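You operate a simulated robot arm through the tools that you are given. There is no shell and no other tool. Be economical: measure what you need, move in short steps, check, and stop when the job is done.

You are at the controls of a simulated robot arm. One attempt, no reset.

Task
Take the blue stamp and put it on the grey sprocket.

The check looks at the end state, three seconds after you hand in, the way a careful person would. Anything else that was tipped, shoved, dropped, spilled or broken makes it a failure.

Robot
A 7-joint arm with a two-finger parallel gripper, fixed in place. Base frame: the origin is at the foot of the arm, x ahead of it, y to its left, z up; the work surface is at about z = 0. Readings come in m, rad, newtons and seconds.
With the tool pointing down near the work surface it reaches from about 0.24 to 0.62 m from the base axis. Its first joint turns from -1.152 to 1.152 rad. Payload 2.6 kg.
Tool frame: the origin (TCP) lies between the finger pads and is the grasp point; the fingertips stand 0.03 m ahead of it; z points along the fingers, y is the line along which they close. Largest opening 0.094 m; finger width 0.028, thickness 0.01; the body of the gripper, 0.05 by 0.096 m, starts 0.055 m behind the TCP.
Orientation is that of the tool frame in the base frame, as a unit quaternion [w, x, y, z]. With the fingers straight down and closing along the base's y, the tool's x points along the base's -x, its y along +y and its z along -z.

Tools
- The arm moves only by the tool play_rows. Its argument "commands" is a list of rows, each a list of 6 numbers: the shift along the base's x, y, z in units of 200 mm (1.0 is 200 mm), then the turn, a rotation vector about the base's x, y, z in units of 180 degrees (1.0 is 180 degrees). In form: [[tx, ty, tz, rx, ry, rz], ...]. A call has 1 to 10 rows; each row is the pose to reach, as a shift and turn from the pose commanded when the call began. "jaw" is the finger opening in m, from 0 to 0.094, set as the call begins (left out, the last holds). A call with a number of a shift or a turn outside -1 to 1 is refused whole. Rows are played at 5 a second. More than 0.05 m and 0.15 rad between two rows, or a gripper value outside its range, and nothing of the call is played. A pose out of reach is approached as far as the arm can. The call stops where the force on the tool passes 40 N (or 10 N more than at its start, if that is more) or the arm is blocked; 0.2 s more then pass. Each finger travels about 0.072 m/s and halts on what it meets, pressing with about 35 N; the grip force reading is that of the motor and also rises with nothing between the fingers. The clock runs only during rows and for 0.2 s after the last one: add rows that repeat a pose to give the fingers time. It gives the time, the measured TCP pose, the force on the tool (base axes), the opening and the grip force at its end, in the units of the frame above (readings bear some noise), and new pictures: "views" is both (left out), scene, wrist or none.
- Cameras (640 x 400 px; columns grow to the right, rows downward): "scene" is fixed at [0.047, 0.4627, 0.5441]; the picture's right is [-0.47, -0.88, 0.00], its down [-0.68, 0.36, -0.64] and it looks along [0.56, -0.30, -0.77] (base axes); focal length 289 px, centre (320, 200). "wrist" rides on the gripper at [0.076, 0.014, -0.102] in the tool frame; the picture's right is [-0.18, 0.98, 0.00], its down [-0.75, -0.14, -0.64] and it looks along [-0.63, -0.12, 0.77] (tool axes); focal length 243 px, centre (320, 200).
- locate(camera, pixels): there is no depth. For up to 12 entries [column, row, z] of the newest picture of that camera ("zoom" is the newest enlarged one), the place [x, y] in the base frame at which the ray of that pixel passes the height z, good to about 0.003 m. The clock stands still meanwhile.
- zoom(camera, box): a new picture of the part [left, top, right, bottom] of that camera's present view, enlarged. The clock stands still meanwhile.
- hand_in(): hands the job in; it is judged then, once.

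Go step by step. Measure first, check grasps and placings, and put right what went wrong. The budget is 60 turns and 170 pictures, counting those below and the enlarged ones. Unless the task says otherwise, let go and move clear before handing in, and close with one line.

The tools are called as a command line: name --pt "numbers of a row" for each row, then --argument value for the rest, lists and objects as JSON in quotes. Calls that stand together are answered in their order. play_rows: Moves the arm, as the interface text tells. Its arguments: {"type":"object","properties":{"commands":{"type":"array","items":{"type":"array","items":{"type":"number"}}},"jaw":{"type":"number"},"views":{"type":"string","enum":["both","scene","wrist","none"]}},"required":["commands"]} The other tools are called the same way: locate (camera, pixels) gives the place at which the rays of pixels pass given heights; zoom (camera, box) takes an enlarged picture of a part of a camera's view; hand_in () hands the job in.

At the start:

```text
clock: 0.0
tcp_pos: [0.3112, 0.1257, 0.2636]
tool_rot: [0.0, 0.0, 1.0, 0.0]
ft_force: [0.0, 0.4, 0.4]
opening: 0.094
grasp_force: 0.1
```

scene: 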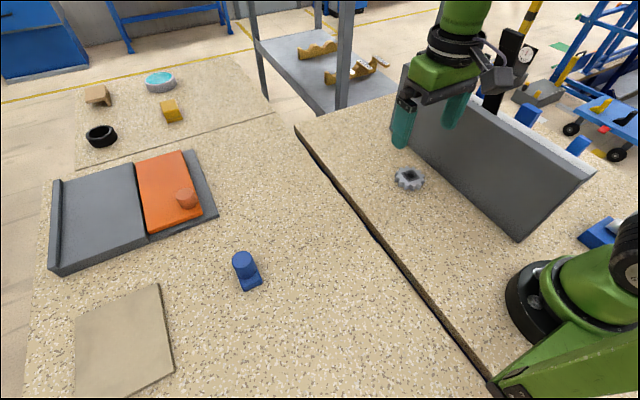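
wrist: 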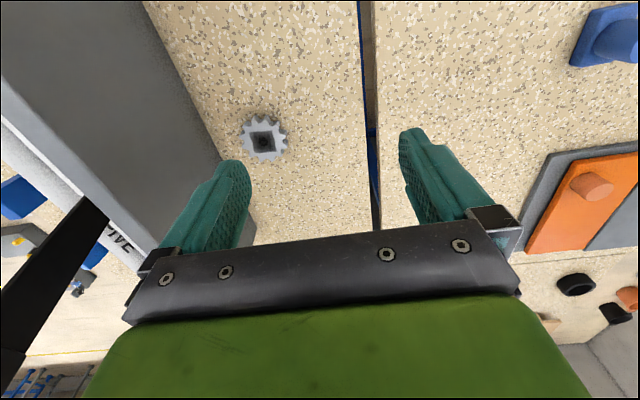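

The blue stamp appears near scene (246,270) and the grey sprocket near (410,178), next to a grey wall. I'll enlarge both and measure.

zoom --camera "scene" --box '[206, 235, 286, 305]'

zoom --camera "scene" --box '[370, 145, 450, 205]'

locate --camera "scene" --pixels '[[250, 290, 0], [262, 282, 0], [237, 276, 0], [244, 258, 0.05], [410, 180, 0], [410, 178, 0.015], [518, 240, 0], [412, 150, 0], [597, 174, 0.1], [335, 190, 0]]'

zoom --camera "wrist" --box '[223, 100, 303, 170]'

```text
5.71 times, centred on (246, 270) of scene
```

zoom: 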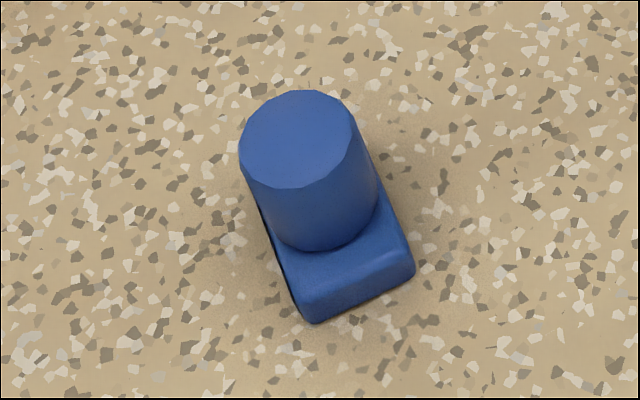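

```text
6.67 times, centred on (410, 175) of scene
```

zoom: 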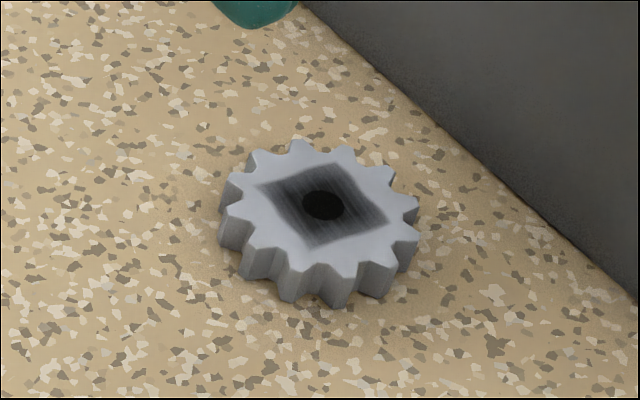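

```text
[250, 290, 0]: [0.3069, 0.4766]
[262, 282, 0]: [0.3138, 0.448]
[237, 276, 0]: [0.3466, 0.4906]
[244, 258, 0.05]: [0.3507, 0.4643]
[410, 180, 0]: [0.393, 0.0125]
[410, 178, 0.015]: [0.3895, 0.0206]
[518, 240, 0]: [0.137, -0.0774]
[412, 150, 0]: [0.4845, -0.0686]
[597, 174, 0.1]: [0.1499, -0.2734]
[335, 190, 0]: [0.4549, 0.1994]
```

```text
5.71 times, centred on (263, 135) of wrist
```

zoom: 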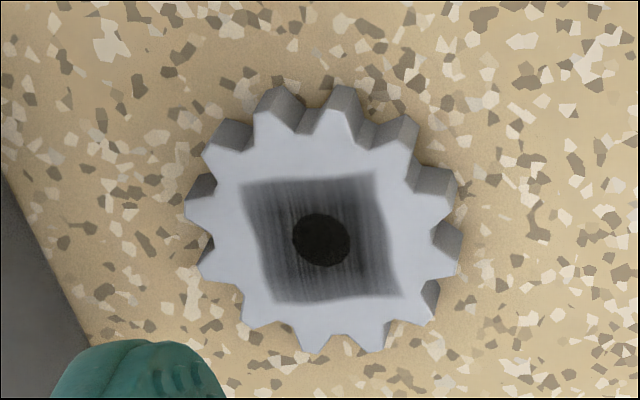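

The stamp is a ~29 mm wide block with a cylindrical handle near (0.335, 0.467). The sprocket centre is near (0.39, 0.02), and the wall foot is at y≈-0.07. I'll move toward the stamp at height to view it from the wrist.

play_rows --pt "-0.05 0.2 0 0 0 0" --pt "-0.1 0.4 0 0 0 0" --pt "-0.15 0.6 0 0 0 0" --pt "-0.2 0.8 0 0 0 0" --pt "-0.25 1.0 0 0 0 0" --pt "-0.25 1.0 0 0 0 0" --jaw 0.094 --views "none"

play_rows --pt "0 0.2 -0.1 0 0 0" --pt "0 0.4 -0.2 0 0 0" --pt "0 0.6 -0.2 0 0 0" --pt "0 0.65 -0.2 0 0 0" --pt "0 0.65 -0.2 0 0 0" --views "both"

```text
clock: 1.4
tcp_pos: [0.262, 0.3248, 0.2621]
tool_rot: [0.0, 0.0, 1.0, 0.0]
ft_force: [0.3, 0.2, -0.7]
opening: 0.0941
grasp_force: 0.1
```

```text
clock: 2.6
tcp_pos: [0.2601, 0.4558, 0.2241]
tool_rot: [-0.001, 0.0, 1.0, 0.0]
ft_force: [-0.2, -0.2, 0.7]
opening: 0.0942
grasp_force: 0.1
```

scene: 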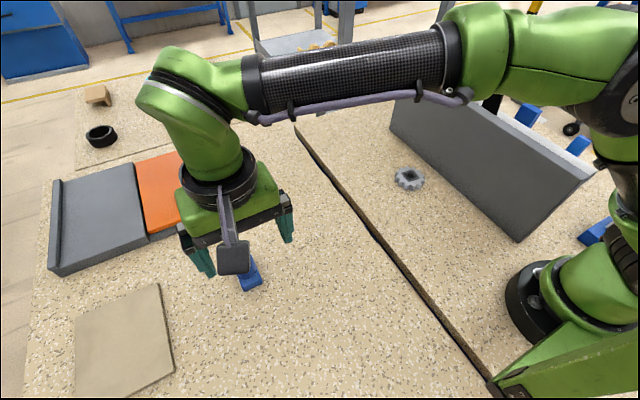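
wrist: 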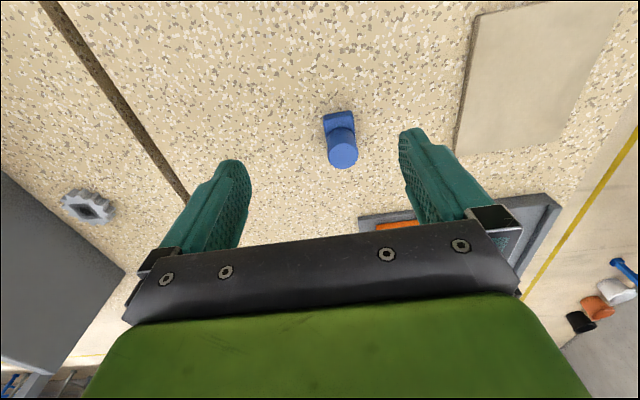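

The stamp shows at wrist (340,140). I'll enlarge it to get its orientation and heights.

zoom --camera "wrist" --box '[300, 102, 380, 182]'

```text
5.00 times, centred on (340, 142) of wrist
```

zoom: 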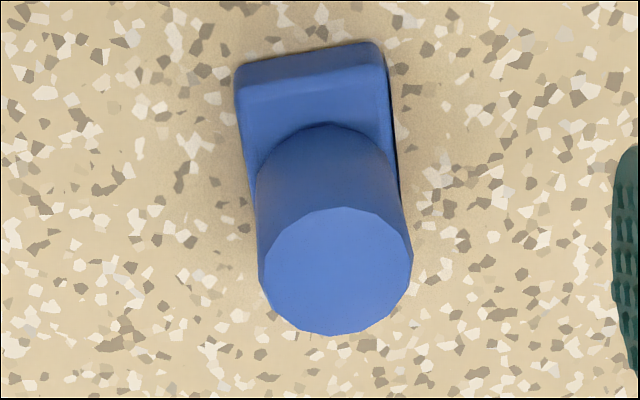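

locate --camera "scene" --pixels '[[242.9, 259.5, 0.03], [242.9, 259.5, 0.04], [242.9, 259.5, 0.05], [242.9, 259.5, 0.06], [244.6, 291.6, 0.0], [262.3, 283.2, 0.0]]'

locate --camera "zoom" --pixels '[[336, 270, 0.03], [336, 270, 0.04], [336, 270, 0.05], [336, 270, 0.06], [236, 85, 0.01], [385, 60, 0.01], [250, 190, 0.01], [398, 190, 0.01], [260, 275, 0.05], [412, 260, 0.05], [325, 125, 0.013]]'

```text
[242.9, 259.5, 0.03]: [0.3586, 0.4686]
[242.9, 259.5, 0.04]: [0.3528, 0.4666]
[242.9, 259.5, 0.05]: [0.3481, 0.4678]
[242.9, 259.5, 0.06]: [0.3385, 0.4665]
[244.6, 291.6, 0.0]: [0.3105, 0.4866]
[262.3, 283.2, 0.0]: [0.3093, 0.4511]
```

```text
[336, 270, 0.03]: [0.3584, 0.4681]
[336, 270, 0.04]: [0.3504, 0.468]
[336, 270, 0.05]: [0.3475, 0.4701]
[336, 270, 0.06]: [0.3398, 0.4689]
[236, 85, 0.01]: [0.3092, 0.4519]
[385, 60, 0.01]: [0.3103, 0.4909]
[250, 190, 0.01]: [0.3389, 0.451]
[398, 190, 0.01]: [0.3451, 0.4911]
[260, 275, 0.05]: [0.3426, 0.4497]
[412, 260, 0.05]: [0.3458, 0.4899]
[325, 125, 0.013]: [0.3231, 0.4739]
```

Both rays are nearly parallel, so the height is undetermined. I'll move above the stamp (TCP ≈ 0.34, 0.468) for a steeper view.

play_rows --pt "0.2 0.03 0 0 0 0" --pt "0.4 0.06 0 0 0 0" --pt "0.4 0.06 0 0 0 0" --views "wrist"

zoom --camera "wrist" --box '[280, 20, 380, 120]'

```text
clock: 3.4
tcp_pos: [0.3438, 0.467, 0.2215]
tool_rot: [0.001, -0.001, 1.0, -0.001]
ft_force: [-0.1, 0.6, -0.1]
opening: 0.0942
grasp_force: 0.1
```

wrist: 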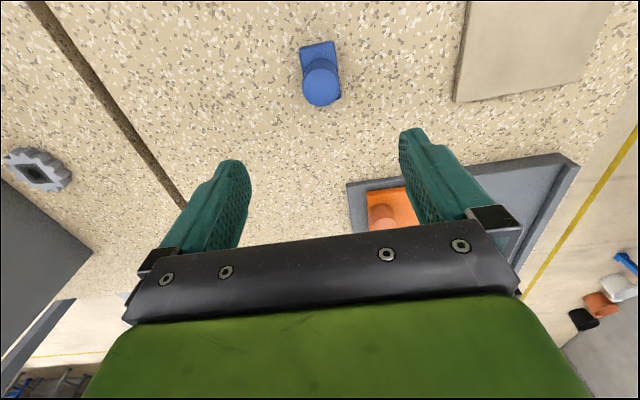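

```text
4.00 times, centred on (330, 70) of wrist
```

zoom: 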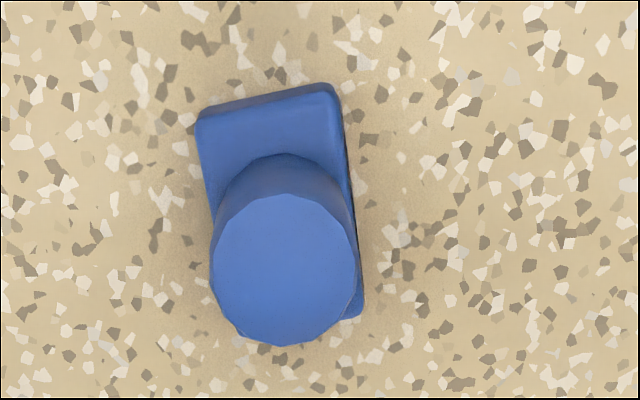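

locate --camera "zoom" --pixels '[[284, 270, 0.03], [284, 270, 0.04], [284, 270, 0.05], [284, 270, 0.06], [284, 270, 0.07], [198, 118, 0.015], [335, 90, 0.015], [362, 310, 0.015], [211, 270, 0.05], [357, 260, 0.05], [284, 345, 0.05], [284, 195, 0.05]]'

```text
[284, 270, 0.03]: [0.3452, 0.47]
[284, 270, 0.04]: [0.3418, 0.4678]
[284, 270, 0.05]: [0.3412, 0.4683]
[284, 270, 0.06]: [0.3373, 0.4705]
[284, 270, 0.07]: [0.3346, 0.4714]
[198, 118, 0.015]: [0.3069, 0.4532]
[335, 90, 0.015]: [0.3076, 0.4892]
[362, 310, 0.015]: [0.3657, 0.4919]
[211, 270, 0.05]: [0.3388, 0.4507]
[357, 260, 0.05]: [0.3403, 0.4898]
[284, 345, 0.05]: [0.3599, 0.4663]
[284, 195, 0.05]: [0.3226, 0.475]
```

The views agree on a handle top at z≈0.06, centred at (0.338, 0.470), with the base block aligned with x and about 38 mm wide. I'll descend around the handle with the fingertips above the base block.

play_rows --pt "-0.015 0.01 -0.2 0 0 0" --pt "-0.015 0.01 -0.4 0 0 0" --pt "-0.015 0.01 -0.55 0 0 0" --pt "-0.015 0.01 -0.7 0 0 0" --pt "-0.015 0.01 -0.78 0 0 0" --pt "-0.015 0.01 -0.84 0 0 0" --pt "-0.015 0.01 -0.84 0 0 0" --views "both"

zoom --camera "scene" --box '[186, 215, 306, 305]'

```text
clock: 5.0
tcp_pos: [0.3399, 0.4687, 0.0542]
tool_rot: [0.0, 0.0, 1.0, 0.0]
ft_force: [-0.9, 0.7, -0.5]
opening: 0.094
grasp_force: 0.1
```

scene: 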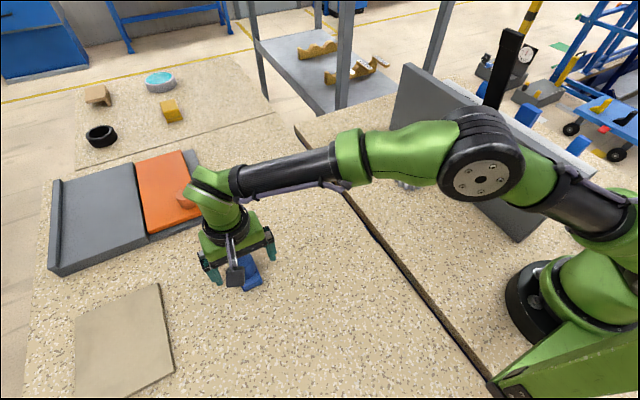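
wrist: 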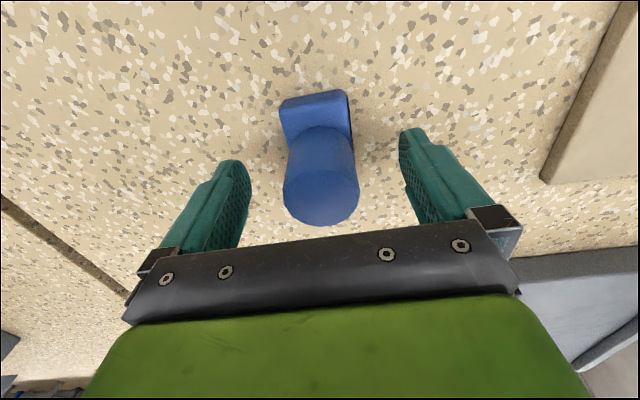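

```text
4.44 times, centred on (246, 260) of scene
```

zoom: 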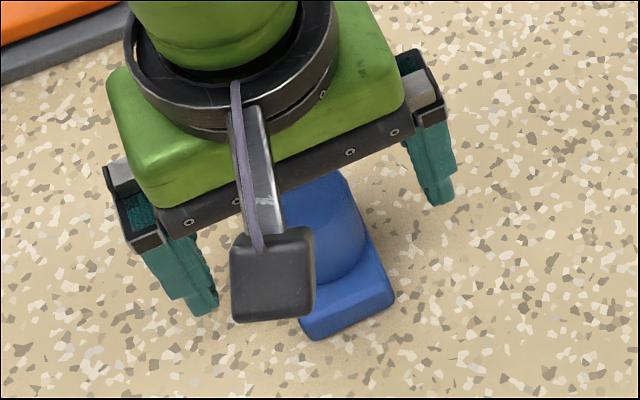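

The handle top at wrist (322,195) matches the TCP projection, so the grasp is centred. I'll close the fingers.

play_rows --pt "0 0 0 0 0 0" --pt "0 0 0 0 0 0" --pt "0 0 0 0 0 0" --pt "0 0 0 0 0 0" --pt "0 0 0 0 0 0" --pt "0 0 0 0 0 0" --jaw 0.0 --views "wrist"

```text
clock: 6.4
tcp_pos: [0.3399, 0.468, 0.0554]
tool_rot: [0.0, -0.001, 1.0, 0.0]
ft_force: [-0.4, 0.1, 0.8]
opening: 0.0365
grasp_force: 35.1
```

wrist: 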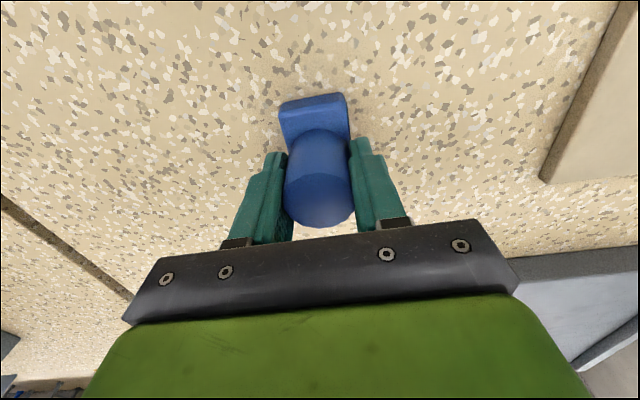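

The handle is gripped at an opening of 36.5 mm. I'll lift it straight up and check.

play_rows --pt "0 0 0.1 0 0 0" --pt "0 0 0.25 0 0 0" --pt "0 0 0.45 0 0 0" --pt "0 0 0.65 0 0 0" --pt "0 0 0.8 0 0 0" --pt "0 0 0.8 0 0 0" --views "wrist"

play_rows --pt "0 -0.15 0 0 0 0" --pt "0 -0.35 0 0 0 0" --pt "0 -0.55 0 0 0 0" --pt "0 -0.75 0 0 0 0" --pt "0 -0.9 0 0 0 0" --pt "0 -1.0 0 0 0 0" --pt "0 -1.0 0 0 0 0" --views "none"

play_rows --pt "0 -0.15 0 0 0 0" --pt "0 -0.35 0 0 0 0" --pt "0 -0.55 0 0 0 0" --pt "0 -0.75 0 0 0 0" --pt "0 -0.9 0 0 0 0" --pt "0 -1.0 0 0 0 0" --pt "0 -1.0 0 0 0 0" --views "both"

```text
clock: 7.8
tcp_pos: [0.3387, 0.4682, 0.2156]
tool_rot: [0.0, 0.0, 1.0, -0.001]
ft_force: [-0.6, -0.7, -0.9]
opening: 0.0365
grasp_force: 35.1
```

wrist: 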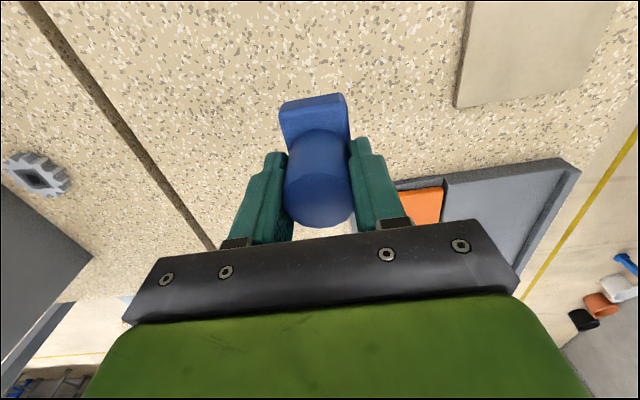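

```text
clock: 9.4
tcp_pos: [0.3378, 0.2677, 0.2148]
tool_rot: [0.0, 0.0, 1.0, 0.0]
ft_force: [-0.7, -0.5, -1.6]
opening: 0.0366
grasp_force: 35.6
```

```text
clock: 11.0
tcp_pos: [0.3409, 0.0665, 0.2152]
tool_rot: [0.001, 0.0, 1.0, 0.0]
ft_force: [0.2, -0.4, -1.1]
opening: 0.0366
grasp_force: 35.0
```

scene: 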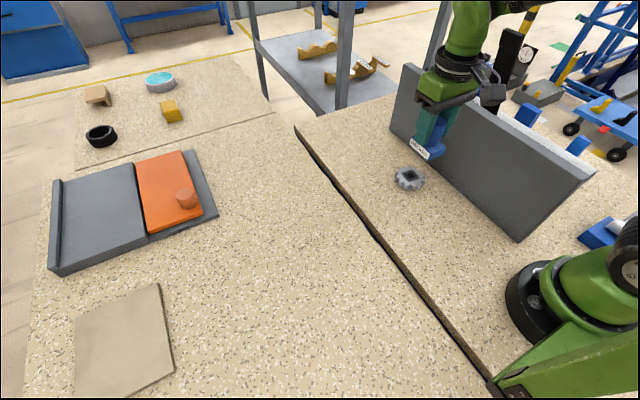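
wrist: 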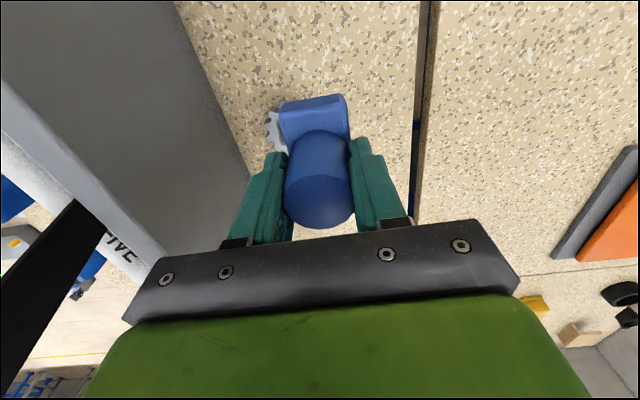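

The stamp is held steady over the right table, and its lower face shows at scene (428,152). Next I'll measure the sprocket centre precisely, the sprocket's height and the wall top.

zoom --camera "scene" --box '[370, 115, 470, 195]'

locate --camera "scene" --pixels '[[410.3, 175.7, 0.0], [410.3, 175.7, 0.01], [410.3, 175.7, 0.02], [410.3, 175.7, 0.03], [394.5, 177, 0.015], [424.7, 181, 0.015], [394.8, 182, 0.0]]'

zoom --camera "wrist" --box '[240, 70, 400, 240]'

```text
5.00 times, centred on (420, 155) of scene
```

zoom: 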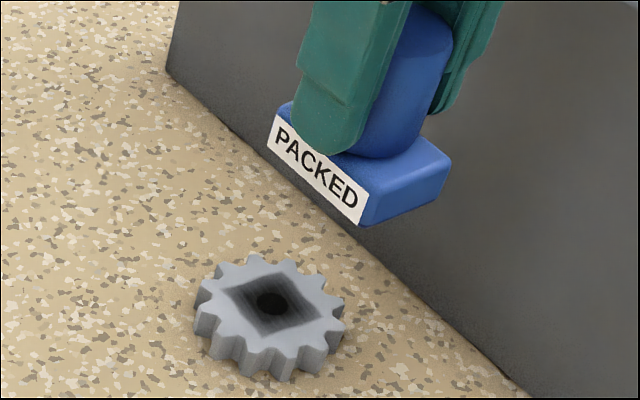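

```text
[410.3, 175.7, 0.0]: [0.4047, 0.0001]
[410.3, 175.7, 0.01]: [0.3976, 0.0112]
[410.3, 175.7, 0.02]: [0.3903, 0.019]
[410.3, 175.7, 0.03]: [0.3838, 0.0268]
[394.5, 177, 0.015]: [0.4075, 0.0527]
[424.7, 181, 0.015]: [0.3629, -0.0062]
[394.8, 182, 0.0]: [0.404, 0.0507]
```

```text
2.35 times, centred on (320, 155) of wrist
```

zoom: 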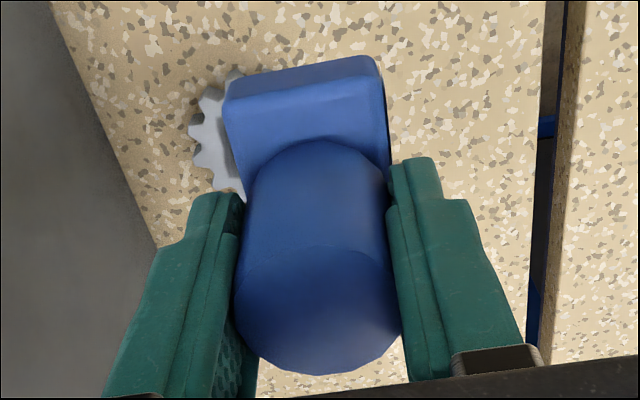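

Both cameras agree on the sprocket centre (0.389, 0.021) and top z≈0.02, with a diameter of about 70 mm. I'll move over it and lower to about 15 mm above it.

play_rows --pt "0.09 -0.08 0 0 0 0" --pt "0.18 -0.17 0 0 0 0" --pt "0.255 -0.243 0 0 0 0" --pt "0.255 -0.243 -0.15 0 0 0" --pt "0.255 -0.243 -0.3 0 0 0" --pt "0.255 -0.243 -0.45 0 0 0" --pt "0.255 -0.243 -0.55 0 0 0" --pt "0.255 -0.243 -0.62 0 0 0" --pt "0.255 -0.243 -0.62 0 0 0" --views "both"

zoom --camera "scene" --box '[360, 125, 460, 205]'

zoom --camera "wrist" --box '[240, 50, 400, 200]'

```text
clock: 13.0
tcp_pos: [0.39, 0.0196, 0.0904]
tool_rot: [0.0, 0.0, 1.0, 0.0]
ft_force: [-0.2, 1.2, -0.9]
opening: 0.0365
grasp_force: 35.5
```

scene: 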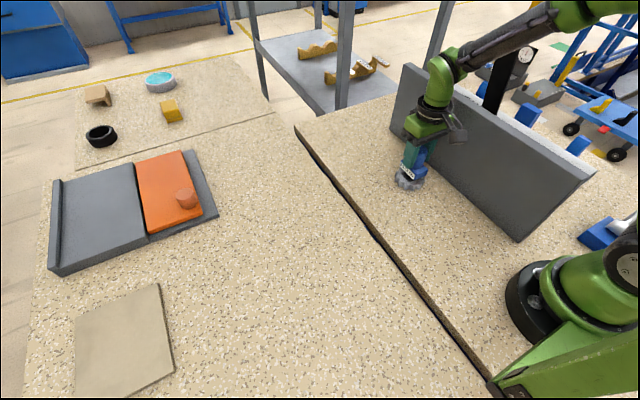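
wrist: 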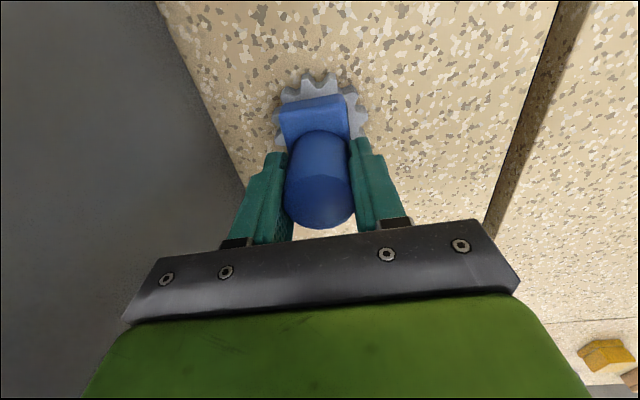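

```text
5.00 times, centred on (410, 165) of scene
```

zoom: 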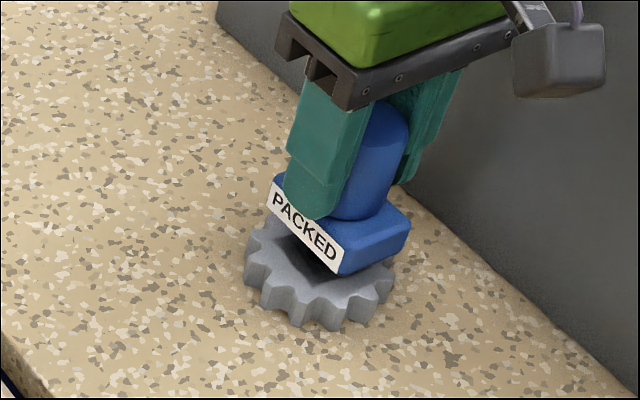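

```text
2.67 times, centred on (320, 125) of wrist
```

zoom: 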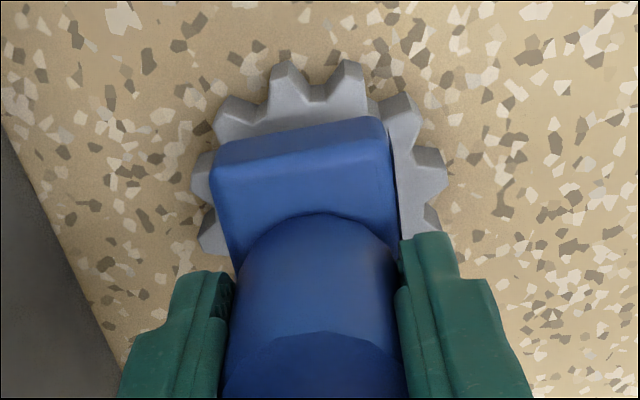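

The stamp hovers about 15 mm above the sprocket and looks nearly centred. I'll check the lateral offset numerically.

locate --camera "zoom" --pixels '[[192, 185, 0.021], [447, 165, 0.021], [317, 60, 0.021], [213, 168, 0.05], [385, 120, 0.05], [200, 240, 0.021], [438, 215, 0.021]]'

```text
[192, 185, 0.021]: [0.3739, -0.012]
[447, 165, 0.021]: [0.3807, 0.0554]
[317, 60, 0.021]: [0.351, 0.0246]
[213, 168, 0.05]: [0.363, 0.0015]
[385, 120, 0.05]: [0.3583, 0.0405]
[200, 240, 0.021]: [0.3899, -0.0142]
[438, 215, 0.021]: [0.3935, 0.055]
```

The centres agree within about 2 mm (stamp y 0.021, sprocket y 0.021). I'll lower slowly toward contact.

play_rows --pt "0 0 -0.02 0 0 0" --pt "0 0 -0.04 0 0 0" --pt "0 0 -0.055 0 0 0" --pt "0 0 -0.06 0 0 0" --pt "0 0 -0.06 0 0 0" --views "scene"

zoom --camera "scene" --box '[380, 150, 440, 200]'

```text
clock: 14.2
tcp_pos: [0.3891, 0.0191, 0.08]
tool_rot: [0.0, 0.0, 1.0, 0.0]
ft_force: [0.5, -1.2, -0.5]
opening: 0.0365
grasp_force: 34.8
```

scene: 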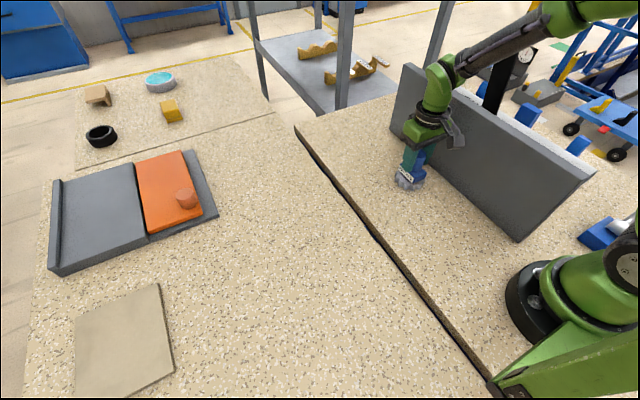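

```text
8.00 times, centred on (410, 175) of scene
```

zoom: 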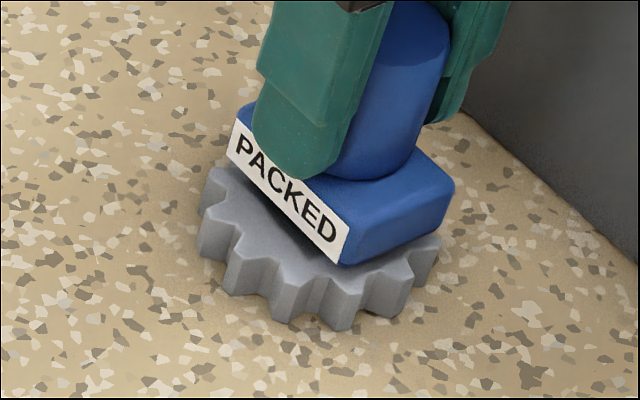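

There's no contact force yet at z=0.080, and the stamp is just above the sprocket. I'll continue down in 1 mm steps.

play_rows --pt "0 0 -0.005 0 0 0" --pt "0 0 -0.01 0 0 0" --pt "0 0 -0.01 0 0 0" --views "none"

play_rows --pt "0 0 -0.005 0 0 0" --pt "0 0 -0.005 0 0 0" --views "none"

zoom --camera "scene" --box '[380, 150, 440, 200]'

```text
clock: 15.0
tcp_pos: [0.3907, 0.0202, 0.0768]
tool_rot: [0.0, 0.001, 1.0, 0.0]
ft_force: [-0.1, 0.1, -0.4]
opening: 0.0364
grasp_force: 35.3
```

```text
clock: 15.6
tcp_pos: [0.3903, 0.0201, 0.0763]
tool_rot: [-0.001, 0.0, 1.0, 0.0]
ft_force: [0.2, -0.5, -1.3]
opening: 0.0363
grasp_force: 34.1
```

```text
8.00 times, centred on (410, 175) of scene
```

zoom: 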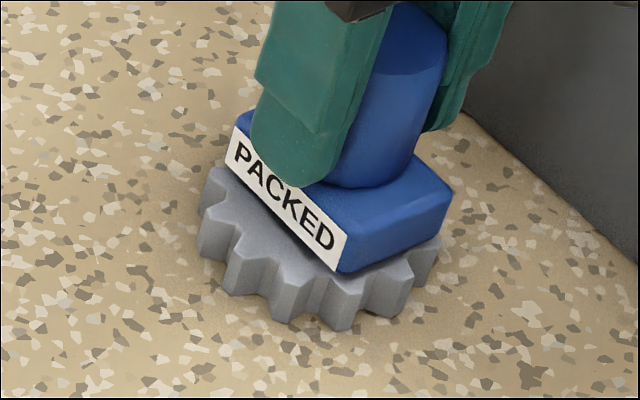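

Commanded z is about 0.0766 and there is still no contact. I'll keep stepping 1 mm at a time and watch the force.

play_rows --pt "0 0 -0.005 0 0 0" --pt "0 0 -0.005 0 0 0" --views "none"

play_rows --pt "0 0 -0.005 0 0 0" --pt "0 0 -0.005 0 0 0" --views "none"

zoom --camera "scene" --box '[380, 150, 440, 200]'

```text
clock: 16.2
tcp_pos: [0.3903, 0.0176, 0.0741]
tool_rot: [0.0, 0.0, 1.0, -0.001]
ft_force: [0.2, -0.2, -1.3]
opening: 0.0364
grasp_force: 34.8
```

```text
clock: 16.8
tcp_pos: [0.3907, 0.0205, 0.0724]
tool_rot: [0.0, -0.001, 1.0, 0.0]
ft_force: [-0.2, -0.3, -0.7]
opening: 0.0365
grasp_force: 34.8
```

```text
8.00 times, centred on (410, 175) of scene
```

zoom: 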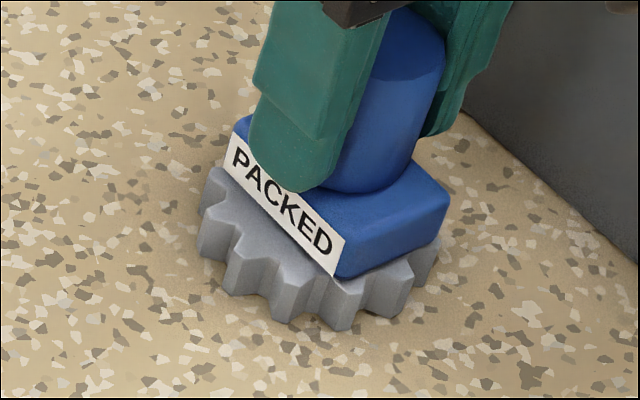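

The gap is nearly gone but there's still no force, so I'll continue in 1 mm steps.

play_rows --pt "0 0 -0.005 0 0 0" --pt "0 0 -0.005 0 0 0" --views "none"

zoom --camera "scene" --box '[380, 150, 440, 200]'

```text
clock: 17.4
tcp_pos: [0.3904, 0.0202, 0.0718]
tool_rot: [0.0, 0.001, 1.0, 0.001]
ft_force: [-0.3, -0.7, -0.2]
opening: 0.0364
grasp_force: 35.0
```

```text
8.00 times, centred on (410, 175) of scene
```

zoom: 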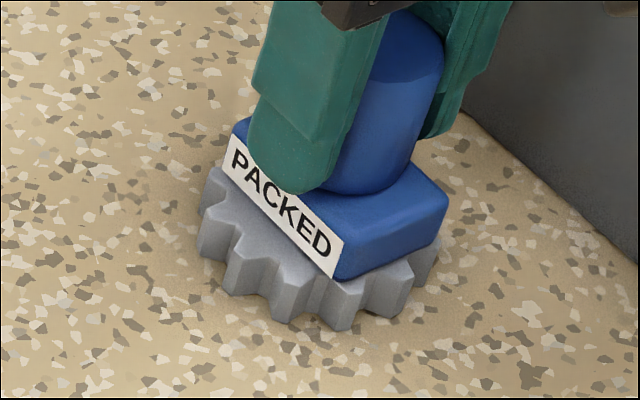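

play_rows --pt "0 0 -0.005 0 0 0" --pt "0 0 -0.005 0 0 0" --views "none"

play_rows --pt "0 0 -0.004 0 0 0" --pt "0 0 -0.004 0 0 0" --views "none"

zoom --camera "scene" --box '[380, 150, 440, 200]'

```text
clock: 18.0
tcp_pos: [0.391, 0.0207, 0.0727]
tool_rot: [0.001, 0.0, 1.0, 0.0]
ft_force: [-3.3, -1.0, 11.5]
opening: 0.0363
grasp_force: 35.2
```

```text
clock: 18.6
tcp_pos: [0.3902, 0.0203, 0.0728]
tool_rot: [0.002, 0.001, 1.0, 0.0]
ft_force: [-2.8, -0.2, 25.5]
opening: 0.0363
grasp_force: 34.8
```

```text
8.00 times, centred on (410, 175) of scene
```

zoom: 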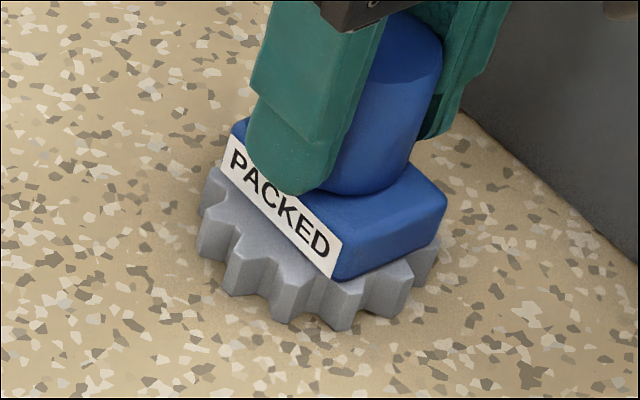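

Contact shows as 25 N upward force at z≈0.0725, so the stamp is seated. I'll ease off 1.4 mm to relieve the load, then open.

play_rows --pt "0 0 0.007 0 0 0" --pt "0 0 0.007 0 0 0" --views "none"

play_rows --pt "0 0 0 0 0 0" --pt "0 0 0 0 0 0" --pt "0 0 0 0 0 0" --pt "0 0 0 0 0 0" --jaw 0.075 --views "both"

```text
clock: 19.2
tcp_pos: [0.3902, 0.0198, 0.072]
tool_rot: [0.0, 0.0, 1.0, 0.0]
ft_force: [3.8, 0.7, 9.7]
opening: 0.0367
grasp_force: 34.8
```

```text
clock: 20.2
tcp_pos: [0.389, 0.0192, 0.0721]
tool_rot: [0.0, 0.0, 1.0, 0.001]
ft_force: [0.0, 0.6, -0.4]
opening: 0.0749
grasp_force: 0.0
```

scene: 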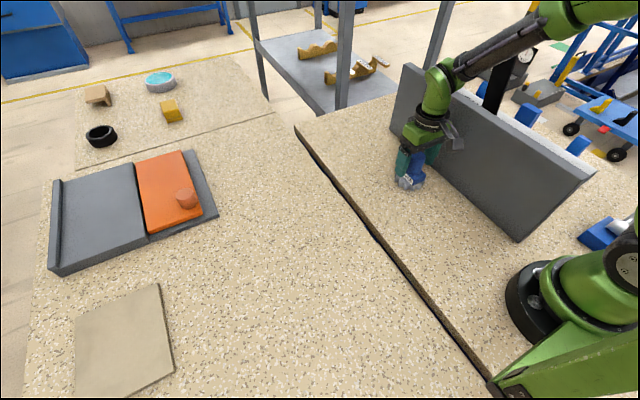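
wrist: 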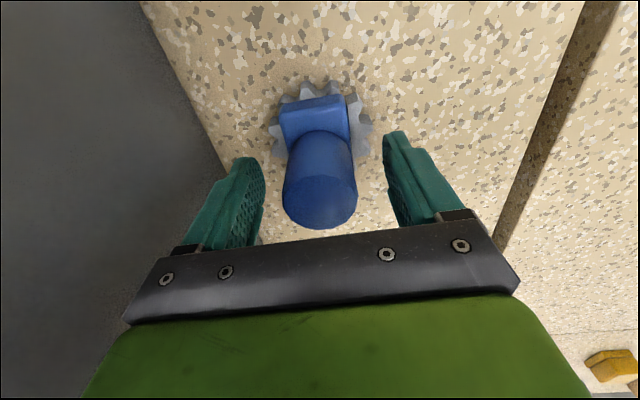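

The fingers have cleared the handle on both sides and the stamp stands on the sprocket. I'll lift straight up.

play_rows --pt "0 0 0.1 0 0 0" --pt "0 0 0.25 0 0 0" --pt "0 0 0.45 0 0 0" --pt "0 0 0.65 0 0 0" --pt "0 0 0.8 0 0 0" --pt "0 0.1 0.9 0 0 0" --pt "0 0.3 0.9 0 0 0" --pt "0 0.3 0.9 0 0 0" --views "both"

zoom --camera "scene" --box '[370, 145, 450, 205]'

```text
clock: 22.0
tcp_pos: [0.3885, 0.0801, 0.2521]
tool_rot: [0.0, 0.0, 1.0, 0.0]
ft_force: [0.7, -0.2, 0.6]
opening: 0.075
grasp_force: 0.1
```

scene: 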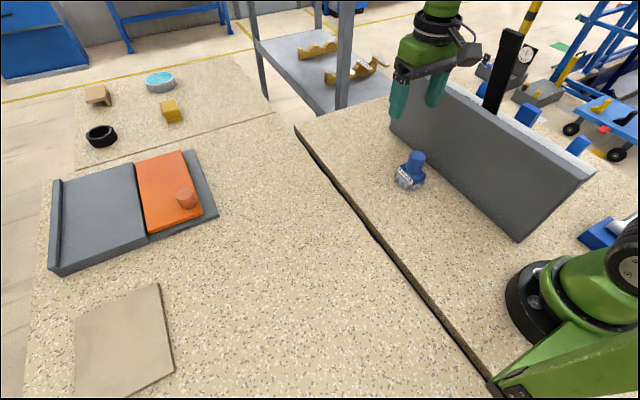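
wrist: 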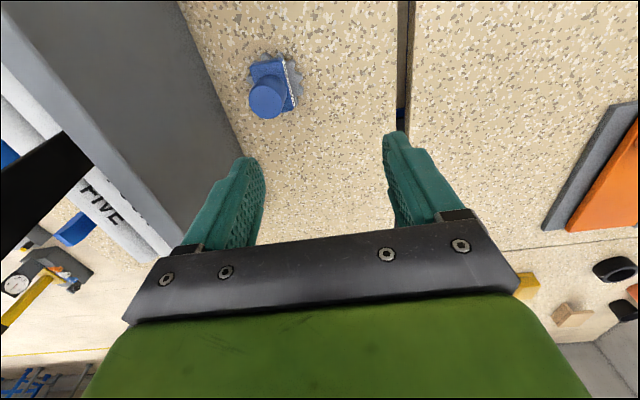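

```text
6.67 times, centred on (410, 175) of scene
```

zoom: 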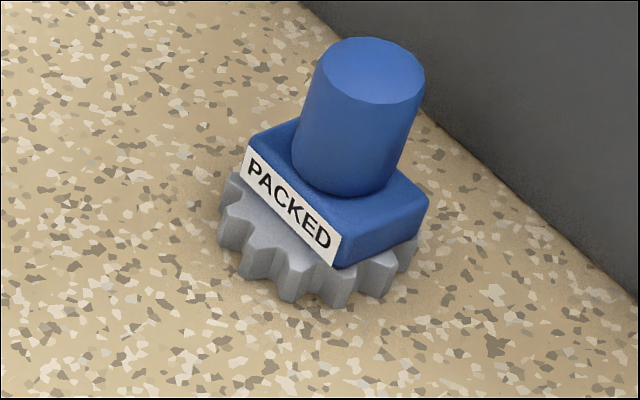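

The stamp stands upright and flat on the sprocket at scene (410,175). The sprocket hasn't moved and the arm is clear, so I'm handing in.

hand_in

```text
The job is handed in.
```

The blue stamp is standing upright on the grey sprocket, with the gripper released and clear, and the job is handed in.
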